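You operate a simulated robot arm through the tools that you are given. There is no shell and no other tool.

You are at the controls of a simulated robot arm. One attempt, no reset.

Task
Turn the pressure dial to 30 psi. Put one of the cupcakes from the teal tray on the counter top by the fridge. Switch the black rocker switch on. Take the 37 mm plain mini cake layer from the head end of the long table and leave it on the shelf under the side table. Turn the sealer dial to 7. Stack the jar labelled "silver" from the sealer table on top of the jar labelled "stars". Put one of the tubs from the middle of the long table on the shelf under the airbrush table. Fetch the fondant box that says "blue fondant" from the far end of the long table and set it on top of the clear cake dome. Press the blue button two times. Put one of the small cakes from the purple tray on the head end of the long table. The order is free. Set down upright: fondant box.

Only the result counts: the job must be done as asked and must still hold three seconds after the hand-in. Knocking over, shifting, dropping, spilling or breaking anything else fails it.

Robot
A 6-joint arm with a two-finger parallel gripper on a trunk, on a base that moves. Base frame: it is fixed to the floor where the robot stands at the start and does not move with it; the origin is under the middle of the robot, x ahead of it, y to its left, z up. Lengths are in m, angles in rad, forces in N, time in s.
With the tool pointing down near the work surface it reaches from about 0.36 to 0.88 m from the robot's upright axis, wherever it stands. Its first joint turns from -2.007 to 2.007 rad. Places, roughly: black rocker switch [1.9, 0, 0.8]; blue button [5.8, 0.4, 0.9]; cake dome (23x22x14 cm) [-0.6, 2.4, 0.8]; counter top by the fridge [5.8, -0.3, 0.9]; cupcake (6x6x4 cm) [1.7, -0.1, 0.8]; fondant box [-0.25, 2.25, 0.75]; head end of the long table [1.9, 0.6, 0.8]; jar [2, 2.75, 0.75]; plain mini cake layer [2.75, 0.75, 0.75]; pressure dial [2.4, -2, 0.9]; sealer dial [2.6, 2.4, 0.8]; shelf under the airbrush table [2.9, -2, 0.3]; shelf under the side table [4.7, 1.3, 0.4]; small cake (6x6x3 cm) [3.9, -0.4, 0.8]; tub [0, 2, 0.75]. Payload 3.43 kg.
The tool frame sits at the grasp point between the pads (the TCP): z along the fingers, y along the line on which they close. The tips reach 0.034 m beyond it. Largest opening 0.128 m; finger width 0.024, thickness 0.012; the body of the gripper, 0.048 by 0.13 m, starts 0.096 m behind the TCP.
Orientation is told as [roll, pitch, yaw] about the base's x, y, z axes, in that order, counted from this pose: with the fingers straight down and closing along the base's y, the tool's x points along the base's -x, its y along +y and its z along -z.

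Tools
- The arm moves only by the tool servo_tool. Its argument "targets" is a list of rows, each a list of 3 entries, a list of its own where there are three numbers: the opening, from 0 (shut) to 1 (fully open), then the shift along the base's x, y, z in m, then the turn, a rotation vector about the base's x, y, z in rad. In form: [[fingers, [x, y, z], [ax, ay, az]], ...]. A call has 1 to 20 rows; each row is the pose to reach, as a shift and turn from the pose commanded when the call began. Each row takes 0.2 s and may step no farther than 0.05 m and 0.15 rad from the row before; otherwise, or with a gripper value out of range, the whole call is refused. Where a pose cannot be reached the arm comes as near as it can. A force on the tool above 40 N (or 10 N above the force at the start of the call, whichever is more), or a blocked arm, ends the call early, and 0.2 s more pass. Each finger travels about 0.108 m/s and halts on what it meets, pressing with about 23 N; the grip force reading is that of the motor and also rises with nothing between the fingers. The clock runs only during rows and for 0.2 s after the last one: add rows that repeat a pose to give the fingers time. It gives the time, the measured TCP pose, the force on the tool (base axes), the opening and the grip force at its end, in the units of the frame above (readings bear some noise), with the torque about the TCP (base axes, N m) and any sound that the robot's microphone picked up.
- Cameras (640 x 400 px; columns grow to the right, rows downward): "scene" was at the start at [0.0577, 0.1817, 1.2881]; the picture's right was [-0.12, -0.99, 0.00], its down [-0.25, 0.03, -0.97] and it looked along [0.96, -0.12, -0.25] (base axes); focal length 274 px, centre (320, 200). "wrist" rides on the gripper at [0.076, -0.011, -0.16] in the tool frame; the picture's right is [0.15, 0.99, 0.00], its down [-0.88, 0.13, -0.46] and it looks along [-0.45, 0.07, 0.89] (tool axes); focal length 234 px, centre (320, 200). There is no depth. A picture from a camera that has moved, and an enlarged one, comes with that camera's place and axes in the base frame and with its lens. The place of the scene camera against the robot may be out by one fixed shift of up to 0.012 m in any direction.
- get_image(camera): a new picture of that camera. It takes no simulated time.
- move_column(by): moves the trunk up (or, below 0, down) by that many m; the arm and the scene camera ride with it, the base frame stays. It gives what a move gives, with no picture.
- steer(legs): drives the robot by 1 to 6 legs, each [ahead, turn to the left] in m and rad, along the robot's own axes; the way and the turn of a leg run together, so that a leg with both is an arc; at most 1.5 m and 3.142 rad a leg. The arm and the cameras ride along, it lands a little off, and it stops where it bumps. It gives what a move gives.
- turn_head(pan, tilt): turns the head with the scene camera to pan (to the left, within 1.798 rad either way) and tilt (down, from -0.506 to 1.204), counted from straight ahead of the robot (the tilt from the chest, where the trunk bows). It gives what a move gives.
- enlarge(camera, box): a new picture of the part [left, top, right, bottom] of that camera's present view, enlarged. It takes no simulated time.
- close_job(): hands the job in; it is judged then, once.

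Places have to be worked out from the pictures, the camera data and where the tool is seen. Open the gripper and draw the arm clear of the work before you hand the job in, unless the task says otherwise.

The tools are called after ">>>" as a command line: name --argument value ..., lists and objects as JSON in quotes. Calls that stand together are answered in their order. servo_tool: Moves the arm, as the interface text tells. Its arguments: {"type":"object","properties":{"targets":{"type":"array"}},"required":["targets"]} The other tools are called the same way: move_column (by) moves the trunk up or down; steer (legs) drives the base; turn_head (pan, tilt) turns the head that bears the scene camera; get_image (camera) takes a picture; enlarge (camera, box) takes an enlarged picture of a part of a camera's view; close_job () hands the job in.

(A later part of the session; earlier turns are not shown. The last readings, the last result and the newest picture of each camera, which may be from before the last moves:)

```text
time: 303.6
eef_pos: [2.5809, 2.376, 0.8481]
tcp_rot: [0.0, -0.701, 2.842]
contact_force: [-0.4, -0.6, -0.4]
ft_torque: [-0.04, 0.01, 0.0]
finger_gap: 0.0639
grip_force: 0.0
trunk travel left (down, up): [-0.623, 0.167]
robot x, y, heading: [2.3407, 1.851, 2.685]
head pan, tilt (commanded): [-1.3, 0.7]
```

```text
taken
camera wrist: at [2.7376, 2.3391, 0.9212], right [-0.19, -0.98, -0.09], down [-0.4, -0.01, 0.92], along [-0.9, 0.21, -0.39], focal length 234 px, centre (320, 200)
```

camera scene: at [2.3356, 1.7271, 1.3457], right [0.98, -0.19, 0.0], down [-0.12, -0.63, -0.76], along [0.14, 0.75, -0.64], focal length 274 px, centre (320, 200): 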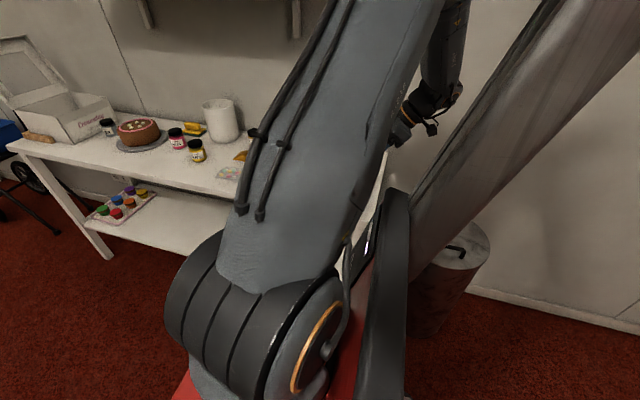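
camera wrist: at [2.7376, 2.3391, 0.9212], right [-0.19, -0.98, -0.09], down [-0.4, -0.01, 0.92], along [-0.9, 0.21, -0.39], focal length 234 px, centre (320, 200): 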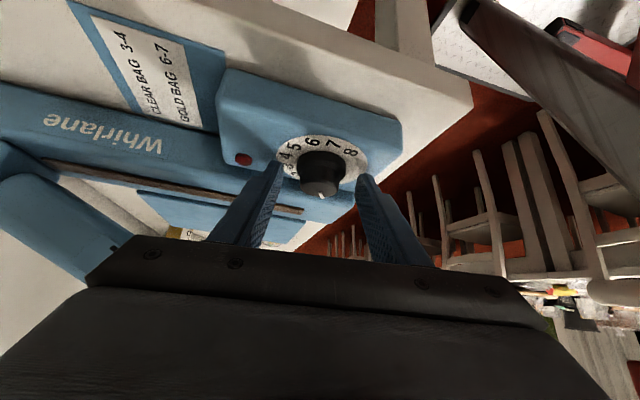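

The knob sits between the fingers without contact. I close on it.

>>> servo_tool --targets '[[0.3, [0, 0, 0], [0, 0, 0]], [0.15, [0, 0, 0], [0, 0, 0]], [0.15, [0, 0, 0], [0, 0, 0]]]'

>>> get_image --camera "wrist"

```text
time: 304.4
eef_pos: [2.583, 2.3769, 0.8477]
tcp_rot: [-0.002, -0.701, 2.841]
contact_force: [1.7, 4.4, -1.7]
ft_torque: [0.18, -0.11, -0.05]
finger_gap: 0.0417
grip_force: 44.9
trunk travel left (down, up): [-0.623, 0.167]
robot x, y, heading: [2.3415, 1.8471, 2.683]
head pan, tilt (commanded): [-1.3, 0.7]
```

```text
taken
camera wrist: at [2.7377, 2.3394, 0.9213], right [-0.19, -0.98, -0.1], down [-0.4, -0.01, 0.92], along [-0.9, 0.21, -0.39], focal length 234 px, centre (320, 200)
```

wrist: 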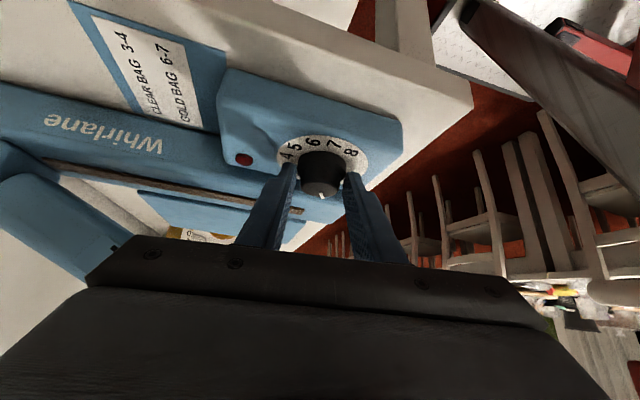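

Gripped (42 mm). I begin turning clockwise about the knob's axis, half of the first stroke.

>>> servo_tool --targets '[[0.15, [-0.0005, -0.0014, 0], [0, 0, -0.1385]], [0.15, [-0.0013, -0.0027, 0], [0, 0, -0.277]], [0.15, [-0.0022, -0.004, 0], [0, 0, -0.4155]], [0.15, [-0.0033, -0.005, 0], [0, 0, -0.554]], [0.15, [-0.0045, -0.006, 0], [0, 0, -0.6925]], [0.15, [-0.0058, -0.0067, 0], [0, 0, -0.831]]]'

>>> get_image --camera "wrist"

>>> get_image --camera "scene"

```text
time: 305.8
eef_pos: [2.5743, 2.3693, 0.8481]
tcp_rot: [0.001, -0.698, 2.009]
contact_force: [-8.0, -25.8, 26.8]
ft_torque: [-0.99, 0.33, 0.26]
finger_gap: 0.0414
grip_force: 45.1
trunk travel left (down, up): [-0.623, 0.167]
robot x, y, heading: [2.3387, 1.8511, 2.688]
head pan, tilt (commanded): [-1.3, 0.7]
```

```text
taken
camera wrist: at [2.6524, 2.2275, 0.9209], right [-0.85, -0.52, -0.09], down [-0.28, 0.29, 0.92], along [-0.45, 0.8, -0.39], focal length 234 px, centre (320, 200)
```

wrist: 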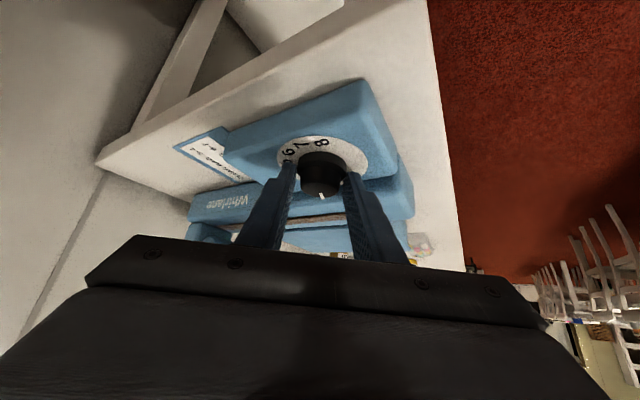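

```text
taken
camera scene: at [2.3349, 1.7252, 1.3456], right [0.98, -0.19, 0.0], down [-0.12, -0.63, -0.77], along [0.14, 0.75, -0.64], focal length 274 px, centre (320, 200)
```

scene: 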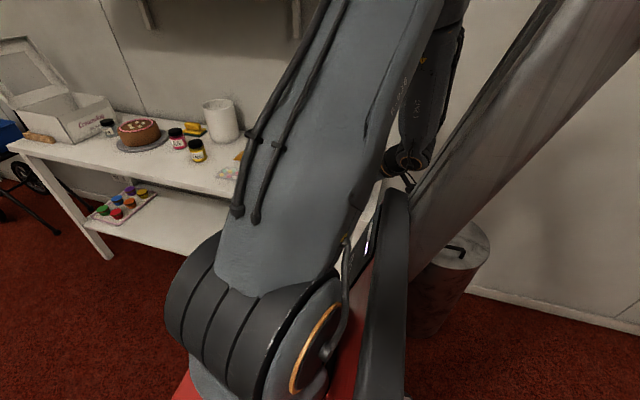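

The knob turns with the fingers, but 33 N has built up along the tool axis. I relieve it by moving up and back a few mm.

>>> servo_tool --targets '[[0.15, [0.0006, -0.0014, 0.002], [0, 0, 0]], [0.15, [0.001, -0.0024, 0.0035], [0, 0, 0]]]'

>>> enlarge --camera "wrist" --box '[230, 110, 410, 230]'

```text
time: 306.4
eef_pos: [2.5749, 2.3712, 0.8485]
tcp_rot: [0.004, -0.699, 2.01]
contact_force: [-14.0, 18.2, -27.8]
ft_torque: [0.57, 0.29, 0.07]
finger_gap: 0.0416
grip_force: 45.2
trunk travel left (down, up): [-0.623, 0.167]
robot x, y, heading: [2.343, 1.853, 2.683]
head pan, tilt (commanded): [-1.3, 0.7]
```

```text
3.33 times, centred on (320, 170) of wrist
camera zoom: at [2.653, 2.2281, 0.9214], right [-0.85, -0.52, -0.09], down [-0.28, 0.29, 0.92], along [-0.45, 0.8, -0.39], focal length 781 px, centre (320, 300)
```

zoom: 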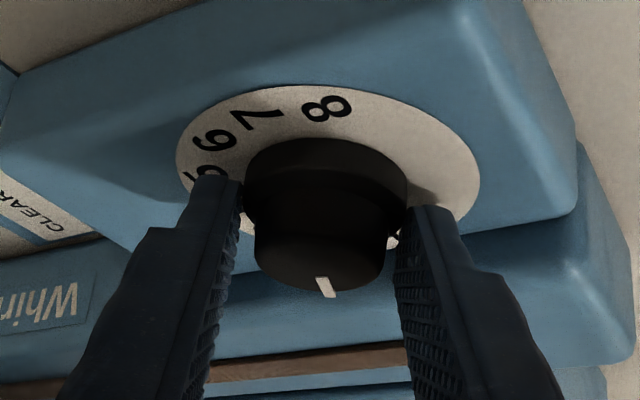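

That overshot (pulling now). I go back half way and shift 1 mm in -x to null the force.

>>> servo_tool --targets '[[0.15, [-0.001, 0.0012, -0.0018], [0, 0, 0]], [0.15, [-0.0013, 0.0012, -0.0018], [0, 0, 0]]]'

```text
time: 306.9
eef_pos: [2.5751, 2.3691, 0.8474]
tcp_rot: [0.004, -0.701, 2.008]
contact_force: [-14.4, 3.1, -17.2]
ft_torque: [0.59, 0.84, 0.14]
finger_gap: 0.0418
grip_force: 45.1
trunk travel left (down, up): [-0.623, 0.167]
robot x, y, heading: [2.3409, 1.85, 2.681]
head pan, tilt (commanded): [-1.3, 0.7]
```

I open the fingers to drop the strain, and look at the knob.

>>> servo_tool --targets '[[0.3, [0, 0, 0], [0, 0, 0]], [0.45, [0, 0, 0], [0, 0, 0]], [0.5, [0, 0, 0], [0, 0, 0]]]'

>>> enlarge --camera "wrist" --box '[230, 110, 410, 230]'

>>> get_image --camera "wrist"

```text
time: 307.8
eef_pos: [2.5759, 2.3708, 0.8479]
tcp_rot: [0.0, -0.7, 2.011]
contact_force: [0.0, -0.5, 1.0]
ft_torque: [0.01, -0.02, 0.05]
finger_gap: 0.0643
grip_force: 0.1
trunk travel left (down, up): [-0.623, 0.167]
robot x, y, heading: [2.3443, 1.8522, 2.685]
head pan, tilt (commanded): [-1.3, 0.7]
```

```text
3.33 times, centred on (320, 170) of wrist
camera zoom: at [2.6534, 2.2282, 0.9223], right [-0.85, -0.52, -0.1], down [-0.28, 0.29, 0.92], along [-0.45, 0.8, -0.39], focal length 781 px, centre (320, 300)
```

zoom: 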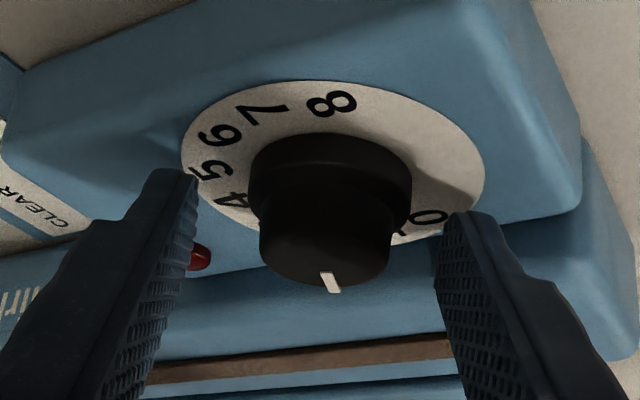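

```text
taken
camera wrist: at [2.6534, 2.2282, 0.9223], right [-0.85, -0.52, -0.1], down [-0.28, 0.29, 0.92], along [-0.45, 0.8, -0.39], focal length 234 px, centre (320, 200)
```

wrist: 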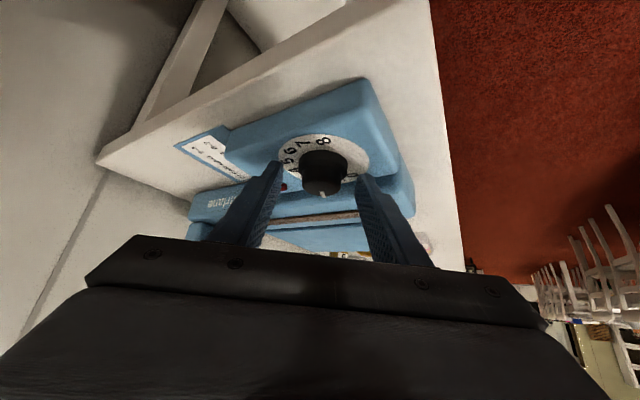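

No strain now and the ring centre is unchanged at [2.569, 2.379], so the sealer hasn't shifted. I recentre slightly and grip again to check the resting force.

>>> servo_tool --targets '[[0.5, [-0.0022, -0.0018, 0.002], [0, 0, 0]], [0.35, [-0.0022, -0.0018, 0.002], [0, 0, 0]], [0.2, [-0.0022, -0.0018, 0.002], [0, 0, 0]], [0.2, [-0.0022, -0.0018, 0.002], [0, 0, 0]]]'

```text
time: 308.8
eef_pos: [2.5763, 2.3687, 0.8505]
tcp_rot: [-0.001, -0.699, 2.009]
contact_force: [11.5, 5.8, -1.1]
ft_torque: [-0.09, -0.46, -0.16]
finger_gap: 0.0401
grip_force: 45.2
trunk travel left (down, up): [-0.623, 0.167]
robot x, y, heading: [2.343, 1.8512, 2.678]
head pan, tilt (commanded): [-1.3, 0.7]
```

I add a sub-mm correction and turn on, half a radian first.

>>> servo_tool --targets '[[0.2, [0.0008, 0.0004, 0], [0, 0, 0]], [0.2, [-0.0005, -0.0001, 0], [0, 0, -0.13]], [0.2, [-0.0019, -0.0005, 0], [0, 0, -0.26]], [0.2, [-0.0033, -0.0006, 0], [0, 0, -0.39]], [0.2, [-0.0048, -0.0006, 0], [0, 0, -0.52]]]'

```text
time: 309.9
eef_pos: [2.5679, 2.3664, 0.8506]
tcp_rot: [-0.001, -0.703, 1.492]
contact_force: [-4.5, -11.3, 26.2]
ft_torque: [-0.62, 0.63, 0.05]
finger_gap: 0.0396
grip_force: 45.0
trunk travel left (down, up): [-0.623, 0.167]
robot x, y, heading: [2.341, 1.8522, 2.68]
head pan, tilt (commanded): [-1.3, 0.7]
```

Mostly a vertical load this time. I raise by 1 mm and continue the stroke.

>>> servo_tool --targets '[[0.2, [-0.0002, -0.0006, 0.0012], [0, 0, 0]], [0.2, [-0.0016, -0.0004, 0.0015], [0, 0, -0.13]], [0.2, [-0.003, 0.0, 0.0018], [0, 0, -0.26]], [0.2, [-0.0043, 0.0005, 0.002], [0, 0, -0.39]]]'

>>> get_image --camera "wrist"

```text
time: 310.9
eef_pos: [2.5635, 2.3674, 0.8515]
tcp_rot: [0.013, -0.695, 1.21]
contact_force: [-9.2, 7.9, -5.0]
ft_torque: [0.62, 0.22, 0.14]
finger_gap: 0.0395
grip_force: 44.7
out of reach, approached as far as the arm can: row 4
trunk travel left (down, up): [-0.623, 0.167]
robot x, y, heading: [2.3433, 1.8521, 2.687]
head pan, tilt (commanded): [-1.3, 0.7]
stopped in row 4: the force on the tool passed its limit at 76 N (the readings are from after the stop); the commanded pose is now the measured one
```

```text
taken
camera wrist: at [2.5192, 2.2114, 0.9255], right [-0.97, 0.24, -0.09], down [0.02, 0.4, 0.92], along [0.25, 0.88, -0.39], focal length 234 px, centre (320, 200)
```

wrist: 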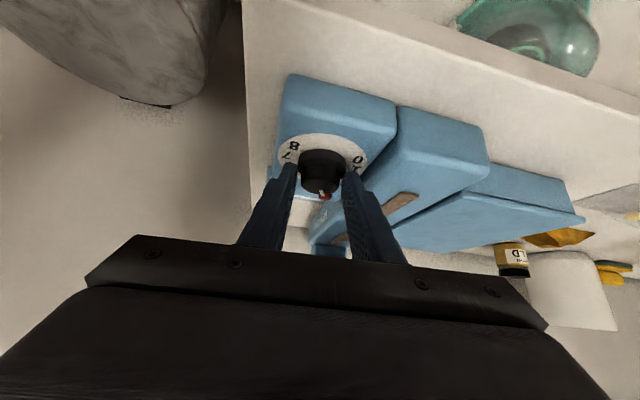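

The arm reached a limit near the end of the stroke. I open the fingers and check the dial and the sealer.

>>> servo_tool --targets '[[0.35, [0, 0, 0], [0, 0, 0]], [0.5, [0, 0, 0], [0, 0, 0]], [0.5, [0, 0, 0], [0, 0, 0]]]'

>>> enlarge --camera "wrist" --box '[230, 90, 410, 210]'

```text
time: 311.7
eef_pos: [2.5658, 2.3659, 0.8528]
tcp_rot: [0.012, -0.695, 1.208]
contact_force: [0.0, -0.4, -0.4]
ft_torque: [-0.03, -0.02, 0.02]
finger_gap: 0.0642
grip_force: 0.0
trunk travel left (down, up): [-0.623, 0.167]
robot x, y, heading: [2.3383, 1.849, 2.686]
head pan, tilt (commanded): [-1.3, 0.7]
```

```text
3.33 times, centred on (320, 150) of wrist
camera zoom: at [2.5204, 2.2106, 0.9261], right [-0.97, 0.24, -0.08], down [0.02, 0.4, 0.92], along [0.25, 0.88, -0.39], focal length 781 px, centre (320, 367)
```

zoom: 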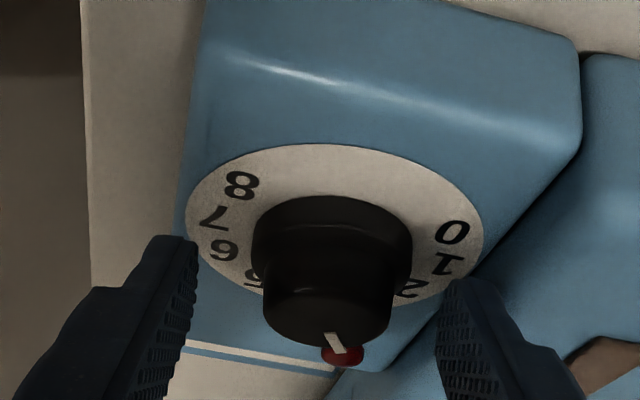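

The dial stands at about 3 and the sealer hasn't shifted. I swing the open fingers back around the knob for the second stroke.

>>> servo_tool --targets '[[0.5, [0.0007, 0.0024, -0.0005], [0, 0, 0.136]], [0.5, [0.0022, 0.0021, -0.001], [0, 0, 0.272]], [0.5, [0.0037, 0.0021, -0.0015], [0, 0, 0.408]], [0.5, [0.0052, 0.0023, -0.002], [0, 0, 0.544]], [0.5, [0.0066, 0.0026, -0.0025], [0, 0, 0.68]], [0.5, [0.008, 0.0032, -0.0025], [0, 0, 0.816]], [0.5, [0.0093, 0.004, -0.0025], [0, 0, 0.952]], [0.5, [0.0105, 0.0049, -0.0025], [0, 0, 1.088]], [0.5, [0.0115, 0.0059, -0.0025], [0, 0, 1.224]], [0.5, [0.0124, 0.0071, -0.0025], [0, 0, 1.36]], [0.5, [0.0132, 0.0085, -0.0025], [0, 0, 1.496]], [0.5, [0.0137, 0.0098, -0.0025], [0, 0, 1.632]], [0.5, [0.0137, 0.0098, -0.0025], [0, 0, 1.632]]]'

>>> enlarge --camera "wrist" --box '[230, 90, 410, 210]'

```text
time: 314.5
eef_pos: [2.5792, 2.3772, 0.8503]
tcp_rot: [0.013, -0.695, 2.841]
contact_force: [0.9, -0.8, 0.9]
ft_torque: [0.0, -0.01, -0.02]
finger_gap: 0.0639
grip_force: 0.1
trunk travel left (down, up): [-0.623, 0.167]
robot x, y, heading: [2.3384, 1.8548, 2.686]
head pan, tilt (commanded): [-1.3, 0.7]
```

```text
3.33 times, centred on (320, 150) of wrist
camera zoom: at [2.7359, 2.3409, 0.924], right [-0.18, -0.98, -0.08], down [-0.4, -0.01, 0.92], along [-0.9, 0.2, -0.39], focal length 781 px, centre (320, 367)
```

zoom: 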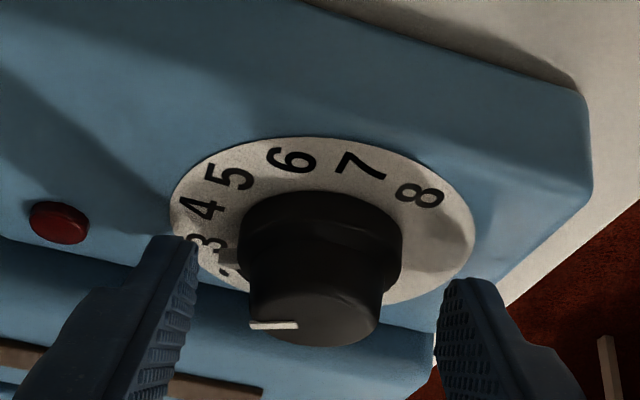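

The pointer is at 3. I grip for the second stroke and check the resting force.

>>> servo_tool --targets '[[0.35, [0, -0.0005, 0], [0, 0, 0]], [0.2, [0, -0.0005, 0], [0, 0, 0]], [0.2, [0, -0.0005, 0], [0, 0, 0]]]'

```text
time: 315.3
eef_pos: [2.5807, 2.377, 0.8508]
tcp_rot: [0.009, -0.693, 2.841]
contact_force: [6.6, 22.4, 0.5]
ft_torque: [0.74, -0.71, -0.25]
finger_gap: 0.0404
grip_force: 44.9
trunk travel left (down, up): [-0.623, 0.167]
robot x, y, heading: [2.3374, 1.8504, 2.685]
head pan, tilt (commanded): [-1.3, 0.7]
```

The knob centre computes to [2.5693, 2.3802] from the grip forces. I correct and turn the first 0.4 rad.

>>> servo_tool --targets '[[0.2, [0.0004, 0.0014, 0], [0, 0, 0]], [0.2, [-0.0001, 0.0, 0.0], [0, 0, -0.1385]], [0.2, [-0.0009, -0.0013, 0.0], [0, 0, -0.277]], [0.2, [-0.0018, -0.0026, 0.0], [0, 0, -0.4155]]]'

```text
time: 316.3
eef_pos: [2.5792, 2.3738, 0.8499]
tcp_rot: [0.01, -0.697, 2.425]
contact_force: [5.0, 15.8, 16.1]
ft_torque: [0.48, -0.29, -0.21]
finger_gap: 0.0409
grip_force: 45.2
trunk travel left (down, up): [-0.623, 0.167]
robot x, y, heading: [2.3382, 1.8528, 2.683]
head pan, tilt (commanded): [-1.3, 0.7]
```

>>> servo_tool --targets '[[0.2, [0.0003, 0.0009, 0.0009], [0, 0, 0]], [0.2, [-0.0008, -0.0001, 0.0012], [0, 0, -0.1385]], [0.2, [-0.002, -0.0011, 0.0015], [0, 0, -0.277]], [0.2, [-0.0033, -0.0018, 0.0018], [0, 0, -0.4155]]]'

```text
time: 317.3
eef_pos: [2.5755, 2.3694, 0.8508]
tcp_rot: [0.015, -0.694, 2.004]
contact_force: [3.4, -0.4, 3.4]
ft_torque: [0.07, -0.02, -0.06]
finger_gap: 0.0406
grip_force: 45.2
trunk travel left (down, up): [-0.623, 0.167]
robot x, y, heading: [2.3429, 1.8509, 2.686]
head pan, tilt (commanded): [-1.3, 0.7]
```

Strain is nearly zero. I go on.

>>> servo_tool --targets '[[0.2, [-0.0014, -0.0006, 0.0003], [0, 0, -0.1385]], [0.2, [-0.0029, -0.0009, 0.0006], [0, 0, -0.277]], [0.2, [-0.0044, -0.001, 0.0009], [0, 0, -0.4155]]]'

```text
time: 318.1
eef_pos: [2.5704, 2.3706, 0.8514]
tcp_rot: [0.012, -0.693, 1.592]
contact_force: [4.2, -5.2, -8.5]
ft_torque: [-0.41, -0.13, -0.04]
finger_gap: 0.04
grip_force: 44.8
trunk travel left (down, up): [-0.623, 0.167]
robot x, y, heading: [2.3397, 1.8526, 2.682]
head pan, tilt (commanded): [-1.3, 0.7]
```

>>> servo_tool --targets '[[0.2, [-0.0016, -0.0003, -0.0005], [0, 0, -0.1385]], [0.2, [-0.0031, 0.0, -0.0005], [0, 0, -0.277]]]'

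>>> servo_tool --targets '[[0.35, [0, 0, 0], [0, 0, 0]], [0.5, [0, 0, 0], [0, 0, 0]], [0.5, [0, 0, 0], [0, 0, 0]]]'

>>> enlarge --camera "wrist" --box '[230, 90, 410, 210]'

```text
time: 318.7
eef_pos: [2.5676, 2.3702, 0.8514]
tcp_rot: [0.014, -0.695, 1.315]
contact_force: [3.1, -6.4, -9.3]
ft_torque: [-0.33, -0.04, -0.07]
finger_gap: 0.0396
grip_force: 44.9
trunk travel left (down, up): [-0.623, 0.167]
robot x, y, heading: [2.3378, 1.8503, 2.686]
head pan, tilt (commanded): [-1.3, 0.7]
```

```text
time: 319.5
eef_pos: [2.5678, 2.3707, 0.854]
tcp_rot: [0.013, -0.698, 1.316]
contact_force: [5.4, 0.0, 6.9]
ft_torque: [0.25, 0.08, -0.23]
finger_gap: 0.0609
grip_force: 0.0
trunk travel left (down, up): [-0.623, 0.167]
robot x, y, heading: [2.3427, 1.8517, 2.688]
head pan, tilt (commanded): [-1.3, 0.7]
```

```text
3.33 times, centred on (320, 150) of wrist
camera zoom: at [2.5394, 2.2117, 0.9268], right [-0.99, 0.13, -0.09], down [-0.02, 0.4, 0.92], along [0.16, 0.91, -0.39], focal length 781 px, centre (320, 367)
```

zoom: 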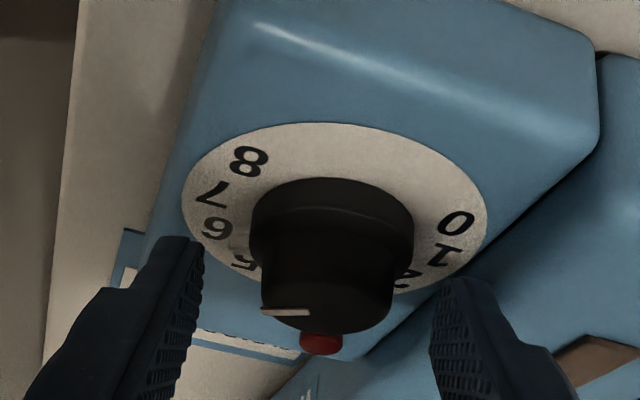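

The pointer seems between 5 and 6+. One open finger touches the sealer body in this position, so I reduce the opening slightly and swing back to get a clear reading.

>>> servo_tool --targets '[[0.44, [0.0015, -0.0003, 0.001], [0, 0, 0.137]], [0.44, [0.003, -0.0004, 0.001], [0, 0, 0.274]], [0.44, [0.0045, -0.0003, 0.001], [0, 0, 0.411]], [0.45, [0.006, 0.0001, 0], [0, 0, 0.548]], [0.48, [0.0074, 0.0006, 0], [0, 0, 0.685]], [0.5, [0.0087, 0.0013, 0], [0, 0, 0.822]], [0.5, [0.0087, 0.0013, 0], [0, 0, 0.822]]]'

>>> enlarge --camera "wrist" --box '[230, 90, 410, 210]'

```text
time: 321.1
eef_pos: [2.5757, 2.3707, 0.8522]
tcp_rot: [0.013, -0.695, 2.141]
contact_force: [-0.2, 0.2, 0.1]
ft_torque: [0.01, 0.04, 0.02]
finger_gap: 0.0641
grip_force: 0.0
trunk travel left (down, up): [-0.623, 0.167]
robot x, y, heading: [2.3393, 1.8492, 2.687]
head pan, tilt (commanded): [-1.3, 0.7]
```

```text
3.33 times, centred on (320, 150) of wrist
camera zoom: at [2.6724, 2.2428, 0.9256], right [-0.77, -0.63, -0.08], down [-0.31, 0.26, 0.92], along [-0.56, 0.73, -0.39], focal length 781 px, centre (320, 367)
```

zoom: 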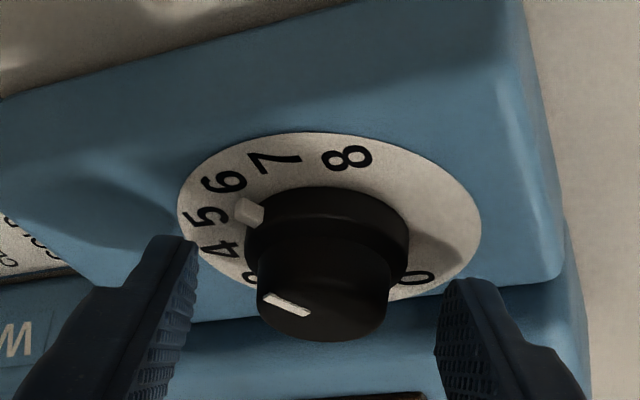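

From the mark on the knob's top (7.6° against label 6 at 4.1°) the dial reads 5.88; it needs 33° more. I grip again here.

>>> servo_tool --targets '[[0.35, [0, 0, 0], [0, 0, 0]], [0.2, [0, 0, 0], [0, 0, 0]], [0.2, [0, 0, 0], [0, 0, 0]]]'

```text
time: 321.9
eef_pos: [2.5753, 2.372, 0.8514]
tcp_rot: [0.012, -0.694, 2.138]
contact_force: [1.2, -0.3, -0.9]
ft_torque: [-0.09, -0.02, -0.01]
finger_gap: 0.0398
grip_force: 45.0
trunk travel left (down, up): [-0.623, 0.167]
robot x, y, heading: [2.3425, 1.851, 2.691]
head pan, tilt (commanded): [-1.3, 0.7]
```

No strain. I turn the remaining 33°.

>>> servo_tool --targets '[[0.2, [-0.0014, -0.0008, 0.0003], [0, 0, -0.145]], [0.2, [-0.0029, -0.0013, 0.0006], [0, 0, -0.29]], [0.2, [-0.0045, -0.0016, 0.0009], [0, 0, -0.435]], [0.2, [-0.0061, -0.0017, 0.0012], [0, 0, -0.58]]]'

>>> servo_tool --targets '[[0.35, [0, 0, 0], [0, 0, 0]], [0.42, [0, 0, 0], [0, 0, 0]], [0.42, [0, 0, 0], [0, 0, 0]]]'

>>> enlarge --camera "wrist" --box '[230, 90, 410, 210]'

```text
time: 322.9
eef_pos: [2.5699, 2.3697, 0.8524]
tcp_rot: [0.011, -0.695, 1.557]
contact_force: [5.5, -0.1, -8.9]
ft_torque: [-0.39, -0.09, -0.08]
finger_gap: 0.0392
grip_force: 44.9
trunk travel left (down, up): [-0.623, 0.167]
robot x, y, heading: [2.3422, 1.8523, 2.689]
head pan, tilt (commanded): [-1.3, 0.7]
```

```text
time: 323.7
eef_pos: [2.5688, 2.369, 0.8532]
tcp_rot: [0.011, -0.695, 1.558]
contact_force: [0.6, 0.5, -0.1]
ft_torque: [0.02, -0.01, -0.03]
finger_gap: 0.0536
grip_force: 0.1
trunk travel left (down, up): [-0.623, 0.167]
robot x, y, heading: [2.3373, 1.8512, 2.686]
head pan, tilt (commanded): [-1.3, 0.7]
```

```text
3.33 times, centred on (320, 150) of wrist
camera zoom: at [2.5794, 2.2083, 0.9269], right [-0.99, -0.11, -0.08], down [-0.12, 0.38, 0.92], along [-0.07, 0.92, -0.39], focal length 781 px, centre (320, 367)
```

zoom: 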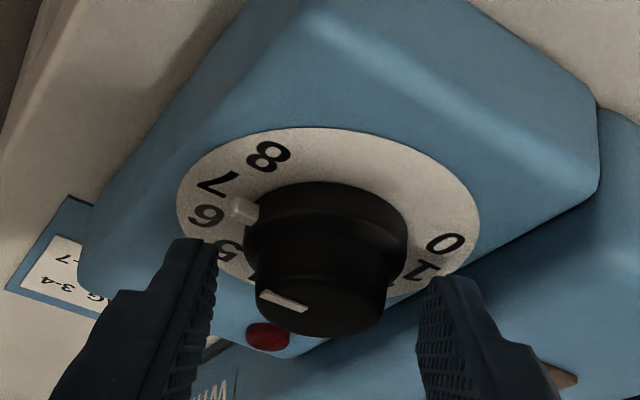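

I raise the gripper off the knob and check the dial from above.

>>> servo_tool --targets '[[0.42, [0, 0, 0.01], [0, 0, 0]], [0.42, [0, 0, 0.03], [0, 0, 0]], [0.42, [0, 0, 0.06], [0, 0, 0]], [0.42, [0, -0.01, 0.1], [0, 0, 0]], [0.42, [0, -0.03, 0.14], [0, 0, 0]], [0.42, [0, -0.03, 0.14], [0, 0, 0]]]'

>>> get_image --camera "wrist"

>>> enlarge --camera "scene" --box '[325, 150, 405, 220]'

```text
time: 325.1
eef_pos: [2.5712, 2.343, 0.9957]
tcp_rot: [0.014, -0.695, 1.559]
contact_force: [0.4, -0.7, 0.5]
ft_torque: [-0.02, -0.01, 0.0]
finger_gap: 0.0536
grip_force: 0.0
trunk travel left (down, up): [-0.623, 0.167]
robot x, y, heading: [2.3396, 1.8525, 2.689]
head pan, tilt (commanded): [-1.3, 0.7]
```

```text
taken
camera wrist: at [2.5813, 2.1804, 1.0699], right [-0.99, -0.11, -0.08], down [-0.12, 0.39, 0.92], along [-0.07, 0.92, -0.39], focal length 234 px, centre (320, 200)
```

wrist: 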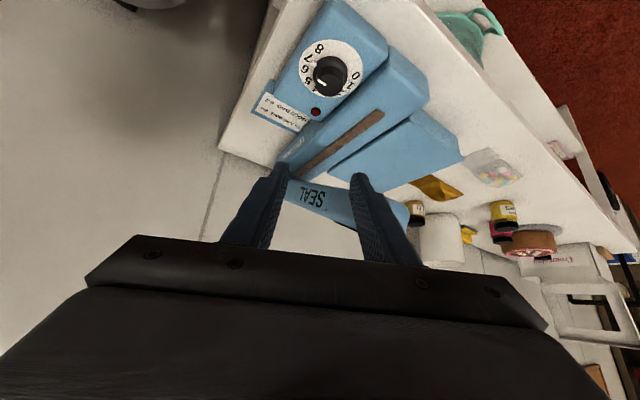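

```text
5.71 times, centred on (365, 185) of scene
camera zoom: at [2.3359, 1.7274, 1.3457], right [0.98, -0.18, 0.0], down [-0.12, -0.63, -0.76], along [0.14, 0.75, -0.64], focal length 1564 px, centre (63, 286)
```

zoom: 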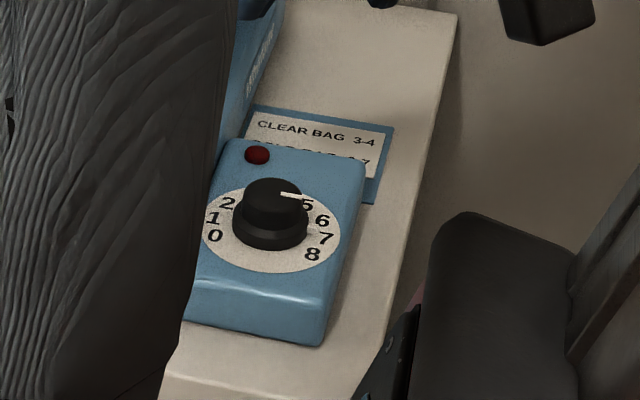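

>>> enlarge --camera "scene" --box '[342, 170, 382, 202]'

>>> enlarge --camera "wrist" --box '[290, 30, 370, 110]'

```text
12.50 times, centred on (362, 186) of scene
camera zoom: at [2.3359, 1.7274, 1.3457], right [0.98, -0.18, 0.0], down [-0.12, -0.63, -0.76], along [0.14, 0.75, -0.64], focal length 3420 px, centre (-205, 375)
```

zoom: 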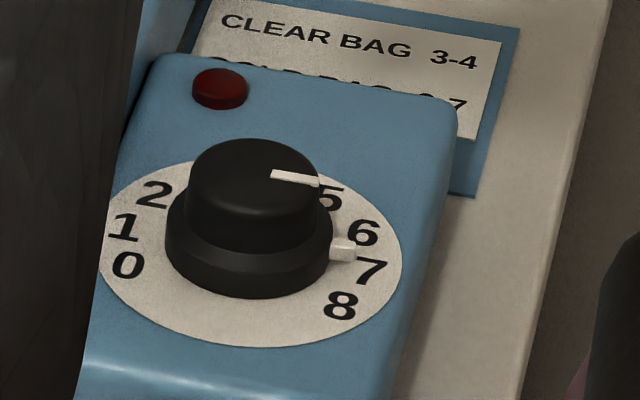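

```text
5.00 times, centred on (330, 70) of wrist
camera zoom: at [2.5813, 2.1804, 1.0699], right [-0.99, -0.11, -0.08], down [-0.12, 0.39, 0.92], along [-0.07, 0.92, -0.39], focal length 1171 px, centre (270, 850)
```

zoom: 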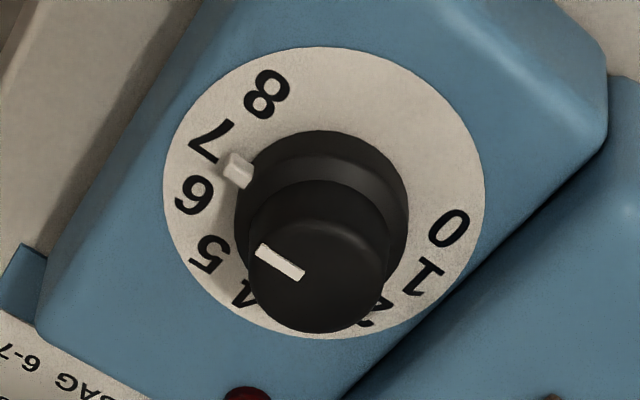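

Both views put the pointer at about 6.9–7, so the sealer dial is set. I retract the arm and drive forward along the aisle to the jars.

>>> servo_tool --targets '[[0.42, [-0.016, -0.032, 0.02], [0, 0, 0]], [0.42, [-0.032, -0.065, 0.04], [0, 0, 0]], [0.42, [-0.049, -0.097, 0.06], [0, 0, 0]], [0.42, [-0.065, -0.13, 0.08], [0, 0, 0]], [0.42, [-0.065, -0.13, 0.08], [0, 0, 0]]]'

>>> steer --legs '[[0, -0.085], [0.93, 0], [0, 0.08]]'

>>> turn_head --pan -1.2 --tilt 0.6

>>> get_image --camera "scene"

>>> get_image --camera "wrist"

```text
time: 326.3
eef_pos: [2.5071, 2.2135, 1.0742]
tcp_rot: [0.016, -0.693, 1.558]
contact_force: [1.0, 0.0, -0.4]
ft_torque: [0.01, -0.01, 0.0]
finger_gap: 0.0538
grip_force: 0.0
out of reach, approached as far as the arm can: row 4, 5
trunk travel left (down, up): [-0.623, 0.167]
robot x, y, heading: [2.3392, 1.8532, 2.689]
head pan, tilt (commanded): [-1.3, 0.7]
```

```text
time: 332.1
eef_pos: [1.7033, 2.6931, 1.0728]
tcp_rot: [0.012, -0.69, 1.561]
contact_force: [-1.0, 0.7, 0.0]
ft_torque: [-0.01, 0.01, 0.01]
finger_gap: 0.0537
grip_force: 0.0
trunk travel left (down, up): [-0.623, 0.167]
robot x, y, heading: [1.5381, 2.3248, 2.68]
head pan, tilt (commanded): [-1.3, 0.7]
```

```text
time: 332.8
eef_pos: [1.7019, 2.6937, 1.0732]
tcp_rot: [0.013, -0.692, 1.561]
contact_force: [0.1, -0.4, -0.4]
ft_torque: [0.01, -0.01, 0.01]
finger_gap: 0.0537
grip_force: 0.1
trunk travel left (down, up): [-0.623, 0.167]
robot x, y, heading: [1.5341, 2.3304, 2.69]
head pan, tilt (commanded): [-1.201, 0.6]
```

```text
taken
camera scene: at [1.5249, 2.2099, 1.3543], right [1.0, -0.08, 0.0], down [-0.05, -0.56, -0.82], along [0.07, 0.82, -0.57], focal length 274 px, centre (320, 200)
```

scene: 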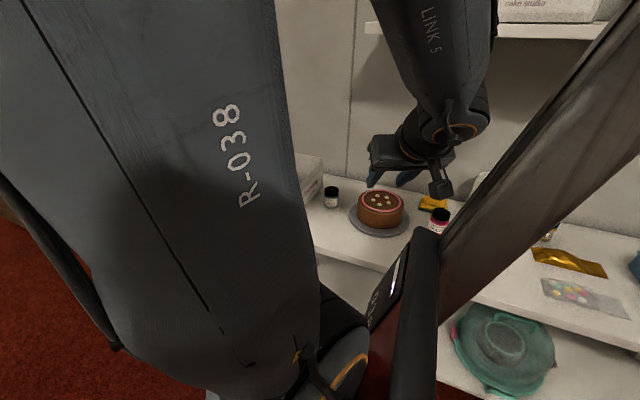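

```text
taken
camera wrist: at [1.7135, 2.5318, 1.1482], right [-0.99, -0.11, -0.08], down [-0.12, 0.39, 0.91], along [-0.07, 0.92, -0.4], focal length 234 px, centre (320, 200)
```

wrist: 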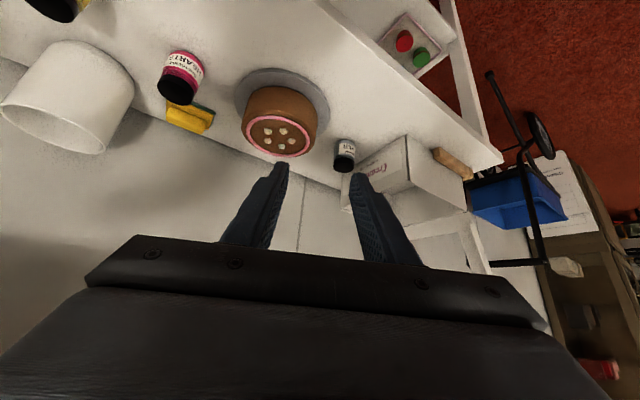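

The silver jar is at about a = 0.10, b = 3.45, next to the chocolate cake. I enlarge both views to measure it and the stars jar.

>>> enlarge --camera "scene" --box '[300, 160, 460, 260]'

>>> enlarge --camera "wrist" --box '[290, 110, 410, 200]'

>>> enlarge --camera "wrist" --box '[0, 0, 240, 160]'

```text
4.00 times, centred on (380, 210) of scene
camera zoom: at [1.5249, 2.2099, 1.3543], right [1.0, -0.08, 0.0], down [-0.05, -0.56, -0.82], along [0.07, 0.82, -0.57], focal length 1094 px, centre (80, 160)
```

zoom: 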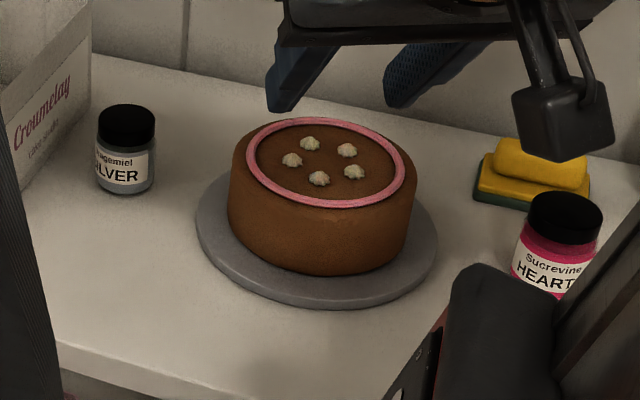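

```text
4.44 times, centred on (350, 155) of wrist
camera zoom: at [1.7135, 2.5318, 1.1482], right [-0.99, -0.11, -0.08], down [-0.12, 0.39, 0.91], along [-0.07, 0.92, -0.4], focal length 1041 px, centre (187, 400)
```

zoom: 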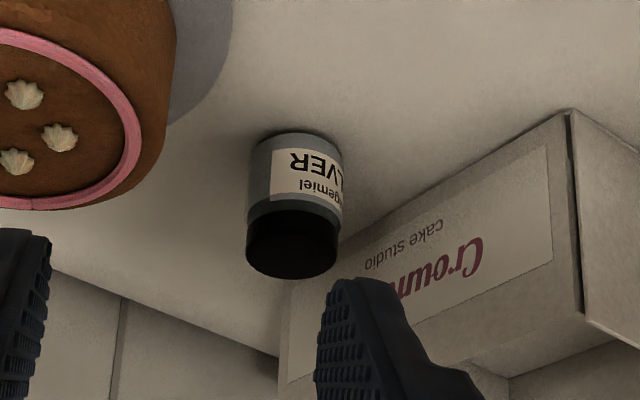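

```text
2.50 times, centred on (120, 80) of wrist
camera zoom: at [1.7135, 2.5318, 1.1482], right [-0.99, -0.11, -0.08], down [-0.12, 0.39, 0.91], along [-0.07, 0.92, -0.4], focal length 585 px, centre (820, 500)
```

zoom: 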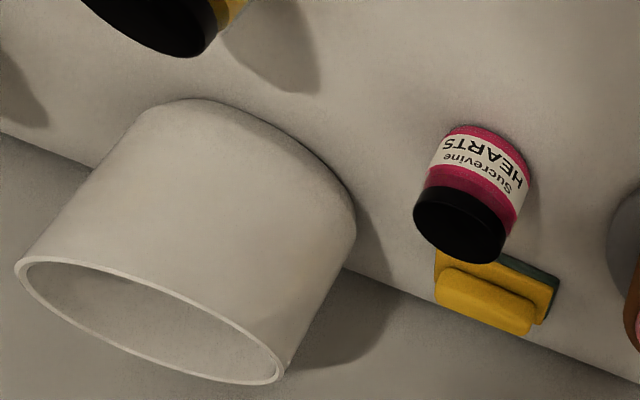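

Jar: about 53 mm wide, 74 mm tall, at [1.624, 3.045]. I turn the tool to point straight at the wall side (still tilted 40°) and move above it.

>>> servo_tool --targets '[[0.6, [-0.008, 0.034, -0.012], [0, 0, -0.05]], [0.65, [-0.017, 0.068, -0.025], [0, 0, -0.1]], [0.7, [-0.025, 0.102, -0.037], [0, 0, -0.15]], [0.7, [-0.033, 0.136, -0.05], [0, 0, -0.2]], [0.7, [-0.042, 0.17, -0.062], [0, 0, -0.25]], [0.7, [-0.05, 0.205, -0.074], [0, 0, -0.3]], [0.7, [-0.058, 0.239, -0.086], [0, 0, -0.35]], [0.7, [-0.066, 0.273, -0.1], [0, 0, -0.4]], [0.7, [-0.075, 0.307, -0.112], [0, 0, -0.453]], [0.7, [-0.083, 0.341, -0.123], [0, 0, -0.453]], [0.7, [-0.083, 0.341, -0.123], [0, 0, -0.453]]]'

>>> get_image --camera "wrist"

>>> get_image --camera "scene"

```text
time: 335.2
eef_pos: [1.6175, 3.0347, 0.9515]
tcp_rot: [0.013, -0.693, 1.109]
contact_force: [0.1, 0.7, -0.3]
ft_torque: [0.01, 0.01, 0.02]
finger_gap: 0.0898
grip_force: 0.1
out of reach, approached as far as the arm can: row 6, 7, 8
trunk travel left (down, up): [-0.623, 0.167]
robot x, y, heading: [1.5408, 2.3254, 2.692]
head pan, tilt (commanded): [-1.201, 0.6]
```

```text
taken
camera wrist: at [1.5572, 2.8837, 1.0264], right [-0.94, 0.33, -0.08], down [0.06, 0.4, 0.91], along [0.34, 0.85, -0.4], focal length 234 px, centre (320, 200)
```

wrist: 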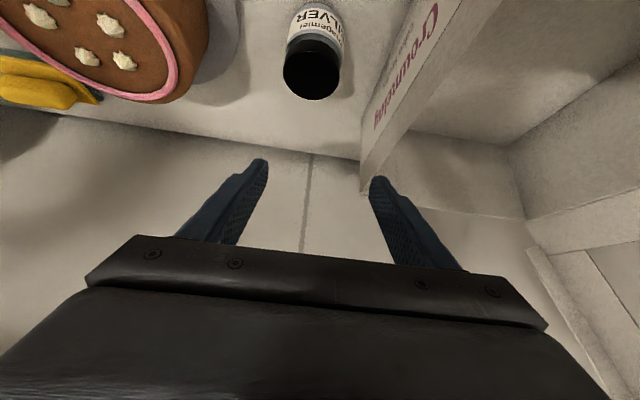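

```text
taken
camera scene: at [1.525, 2.2101, 1.3544], right [1.0, -0.08, 0.0], down [-0.05, -0.56, -0.83], along [0.07, 0.82, -0.56], focal length 274 px, centre (320, 200)
```

scene: 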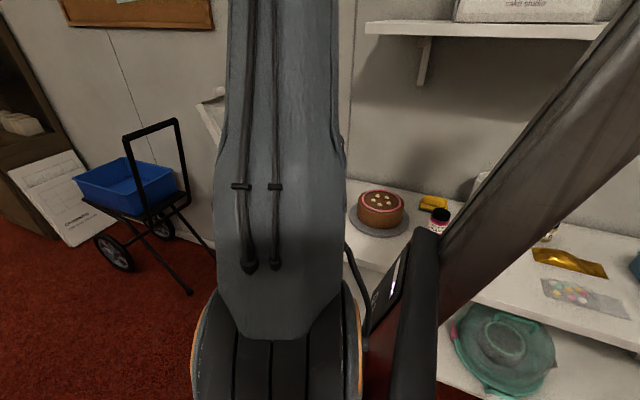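

The jar is at about [1.635, 3.030]. I narrow the opening to 77 mm, correct the position, and descend to z = 0.80.

>>> servo_tool --targets '[[0.6, [0.0125, -0.0147, -0.02], [0, 0, 0]], [0.6, [0.0125, -0.0147, -0.06], [0, 0, 0]], [0.6, [0.0125, -0.0147, -0.08], [0, 0, 0]], [0.6, [0.0125, -0.0147, -0.08], [0, 0, 0]]]'

>>> get_image --camera "wrist"

```text
time: 336.2
eef_pos: [1.631, 3.0191, 0.871]
tcp_rot: [0.013, -0.691, 1.106]
contact_force: [0.1, -0.4, -0.2]
ft_torque: [0.02, 0.05, -0.01]
finger_gap: 0.0769
grip_force: 0.1
trunk travel left (down, up): [-0.623, 0.167]
robot x, y, heading: [1.5372, 2.3252, 2.69]
head pan, tilt (commanded): [-1.201, 0.6]
```

```text
taken
camera wrist: at [1.5695, 2.8684, 0.9462], right [-0.94, 0.33, -0.08], down [0.06, 0.4, 0.91], along [0.34, 0.85, -0.4], focal length 234 px, centre (320, 200)
```

wrist: 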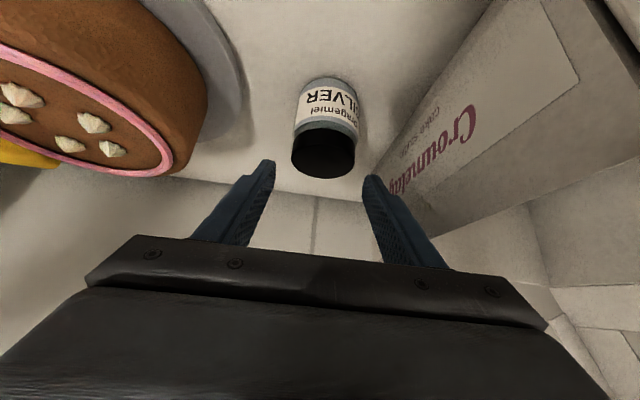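

Aligned within a few mm. I descend the last 7 cm and close.

>>> servo_tool --targets '[[0.6, [0.0018, 0.0036, -0.03], [0, 0, 0]], [0.6, [0.0018, 0.0036, -0.055], [0, 0, 0]], [0.6, [0.0018, 0.0036, -0.069], [0, 0, 0]], [0.6, [0.0018, 0.0036, -0.069], [0, 0, 0]]]'

>>> get_image --camera "wrist"

```text
time: 337.0
eef_pos: [1.6336, 3.0226, 0.8142]
tcp_rot: [0.017, -0.7, 1.109]
contact_force: [-8.2, -23.3, 30.3]
ft_torque: [-1.02, -1.05, -1.11]
finger_gap: 0.0782
grip_force: 0.9
trunk travel left (down, up): [-0.623, 0.167]
robot x, y, heading: [1.5367, 2.3324, 2.688]
head pan, tilt (commanded): [-1.201, 0.6]
stopped in row 4: the force on the tool passed its limit at 68 N (the readings are from after the stop); the commanded pose is now the measured one
```

```text
taken
camera wrist: at [1.5723, 2.872, 0.887], right [-0.94, 0.33, -0.08], down [0.06, 0.39, 0.92], along [0.34, 0.86, -0.39], focal length 234 px, centre (320, 200)
```

wrist: 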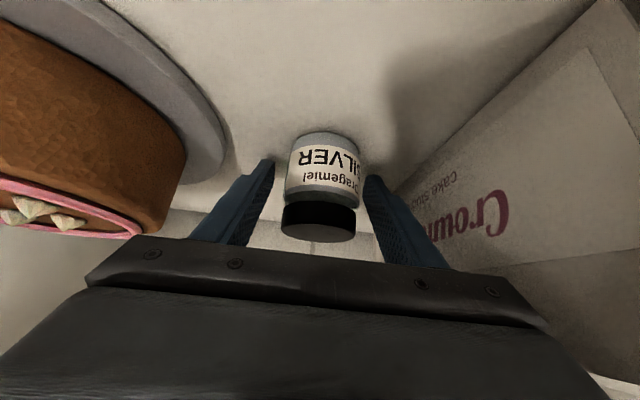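

A fingertip touched the table top, which here is at z ≈ 0.78 (so the jar is at the right height between the pads). I raise by 5 mm and close.

>>> servo_tool --targets '[[0.6, [0, 0, 0.005], [0, 0, 0]], [0.5, [0, 0, 0.006], [0, 0, 0]], [0.3, [0, 0, 0.006], [0, 0, 0]], [0.3, [0, 0, 0.006], [0, 0, 0]], [0.3, [0, 0, 0.006], [0, 0, 0]]]'

>>> get_image --camera "wrist"

```text
time: 338.2
eef_pos: [1.6344, 3.0231, 0.8192]
tcp_rot: [0.015, -0.698, 1.105]
contact_force: [0.6, 0.2, -0.3]
ft_torque: [0.04, -0.01, -0.02]
finger_gap: 0.0522
grip_force: 23.1
trunk travel left (down, up): [-0.623, 0.167]
robot x, y, heading: [1.5393, 2.326, 2.689]
head pan, tilt (commanded): [-1.201, 0.6]
```

```text
taken
camera wrist: at [1.5732, 2.8731, 0.891], right [-0.94, 0.33, -0.08], down [0.06, 0.4, 0.92], along [0.34, 0.86, -0.39], focal length 234 px, centre (320, 200)
```

wrist: 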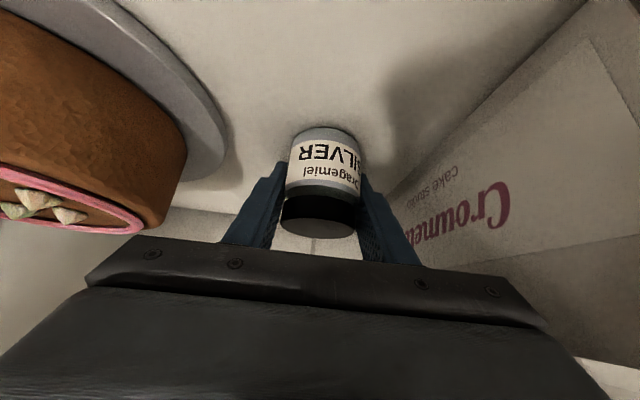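

The silver jar is gripped. I lift it, draw it back towards the aisle, and reverse the robot 0.3 m to come abreast of the stars jar.

>>> servo_tool --targets '[[0.3, [0, 0, 0.01], [0, 0, 0]], [0.3, [0, 0, 0.04], [0, 0, 0]], [0.3, [0, 0, 0.09], [0, 0, 0]], [0.3, [0, 0, 0.14], [0, 0, 0]], [0.3, [0, 0, 0.18], [0, 0, 0]], [0.3, [-0.018, -0.036, 0.2], [0, 0, 0]], [0.3, [-0.036, -0.072, 0.21], [0, 0, 0]], [0.3, [-0.054, -0.108, 0.22], [0, 0, 0]], [0.3, [-0.07, -0.14, 0.22], [0, 0, 0]], [0.3, [-0.07, -0.14, 0.22], [0, 0, 0]]]'

>>> steer --legs '[[-0.32, 0]]'

>>> get_image --camera "wrist"

>>> get_image --camera "scene"

```text
time: 340.4
eef_pos: [1.5668, 2.8806, 1.0369]
tcp_rot: [0.014, -0.698, 1.107]
contact_force: [-0.2, 0.4, 0.0]
ft_torque: [0.0, 0.01, -0.02]
finger_gap: 0.052
grip_force: 22.6
trunk travel left (down, up): [-0.623, 0.167]
robot x, y, heading: [1.5369, 2.3297, 2.691]
head pan, tilt (commanded): [-1.201, 0.6]
```

```text
time: 342.6
eef_pos: [1.8648, 2.7354, 1.0363]
tcp_rot: [0.014, -0.699, 1.105]
contact_force: [-0.3, 0.6, -1.9]
ft_torque: [0.01, -0.03, 0.0]
finger_gap: 0.0522
grip_force: 23.2
trunk travel left (down, up): [-0.623, 0.167]
robot x, y, heading: [1.8354, 2.1827, 2.685]
head pan, tilt (commanded): [-1.201, 0.6]
```

```text
taken
camera wrist: at [1.8036, 2.5857, 1.1097], right [-0.94, 0.34, -0.08], down [0.06, 0.4, 0.92], along [0.34, 0.85, -0.39], focal length 234 px, centre (320, 200)
```

wrist: 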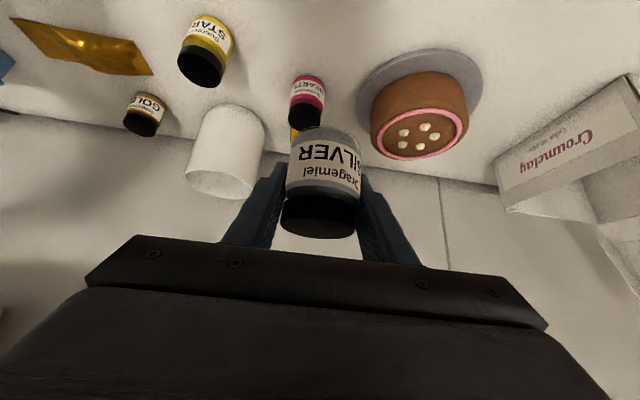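

```text
taken
camera scene: at [1.8218, 2.0651, 1.3543], right [1.0, -0.08, 0.0], down [-0.05, -0.56, -0.83], along [0.07, 0.82, -0.56], focal length 274 px, centre (320, 200)
```

scene: 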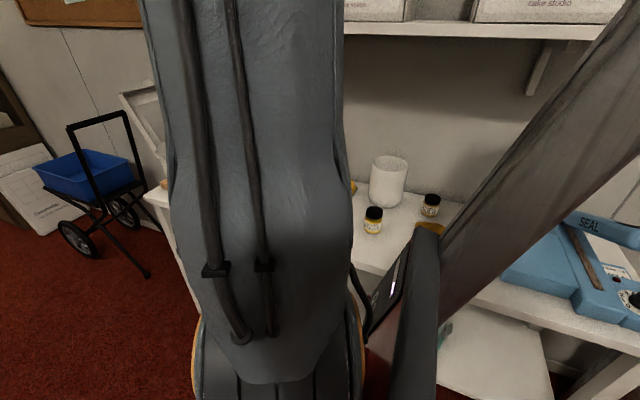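

STARS is at about [2.042, 2.722]. I bring the silver jar above it with about 10 cm spare height.

>>> servo_tool --targets '[[0.3, [0.043, -0.006, 0], [0, 0, 0]], [0.3, [0.086, -0.012, 0], [0, 0, 0]], [0.3, [0.129, -0.018, -0.01], [0, 0, 0]], [0.3, [0.172, -0.023, -0.025], [0, 0, 0]], [0.3, [0.172, -0.023, -0.036], [0, 0, 0]], [0.3, [0.172, -0.023, -0.036], [0, 0, 0]]]'

>>> get_image --camera "wrist"

>>> get_image --camera "scene"

```text
time: 344.0
eef_pos: [2.0361, 2.7136, 0.9972]
tcp_rot: [0.013, -0.698, 1.103]
contact_force: [0.0, 0.5, -2.1]
ft_torque: [0.04, 0.0, -0.01]
finger_gap: 0.0521
grip_force: 22.7
trunk travel left (down, up): [-0.623, 0.167]
robot x, y, heading: [1.8353, 2.1856, 2.684]
head pan, tilt (commanded): [-1.201, 0.6]
```

```text
taken
camera wrist: at [1.9755, 2.5625, 1.0711], right [-0.94, 0.34, -0.08], down [0.06, 0.4, 0.92], along [0.34, 0.85, -0.39], focal length 234 px, centre (320, 200)
```

wrist: 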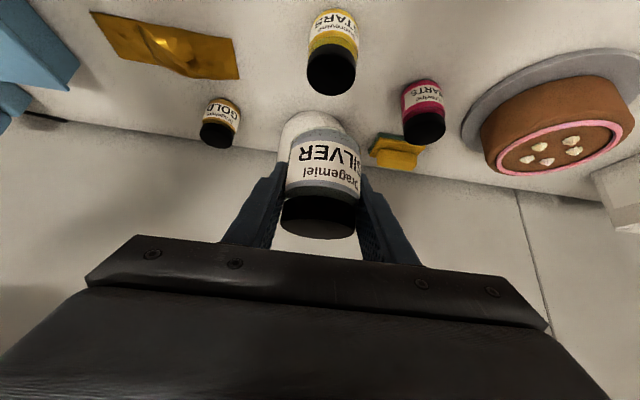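

```text
taken
camera scene: at [1.8219, 2.0651, 1.3543], right [1.0, -0.08, 0.0], down [-0.05, -0.56, -0.83], along [0.07, 0.82, -0.56], focal length 274 px, centre (320, 200)
```

scene: 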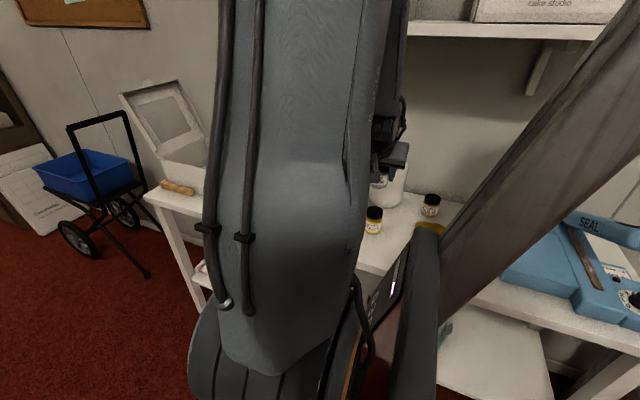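

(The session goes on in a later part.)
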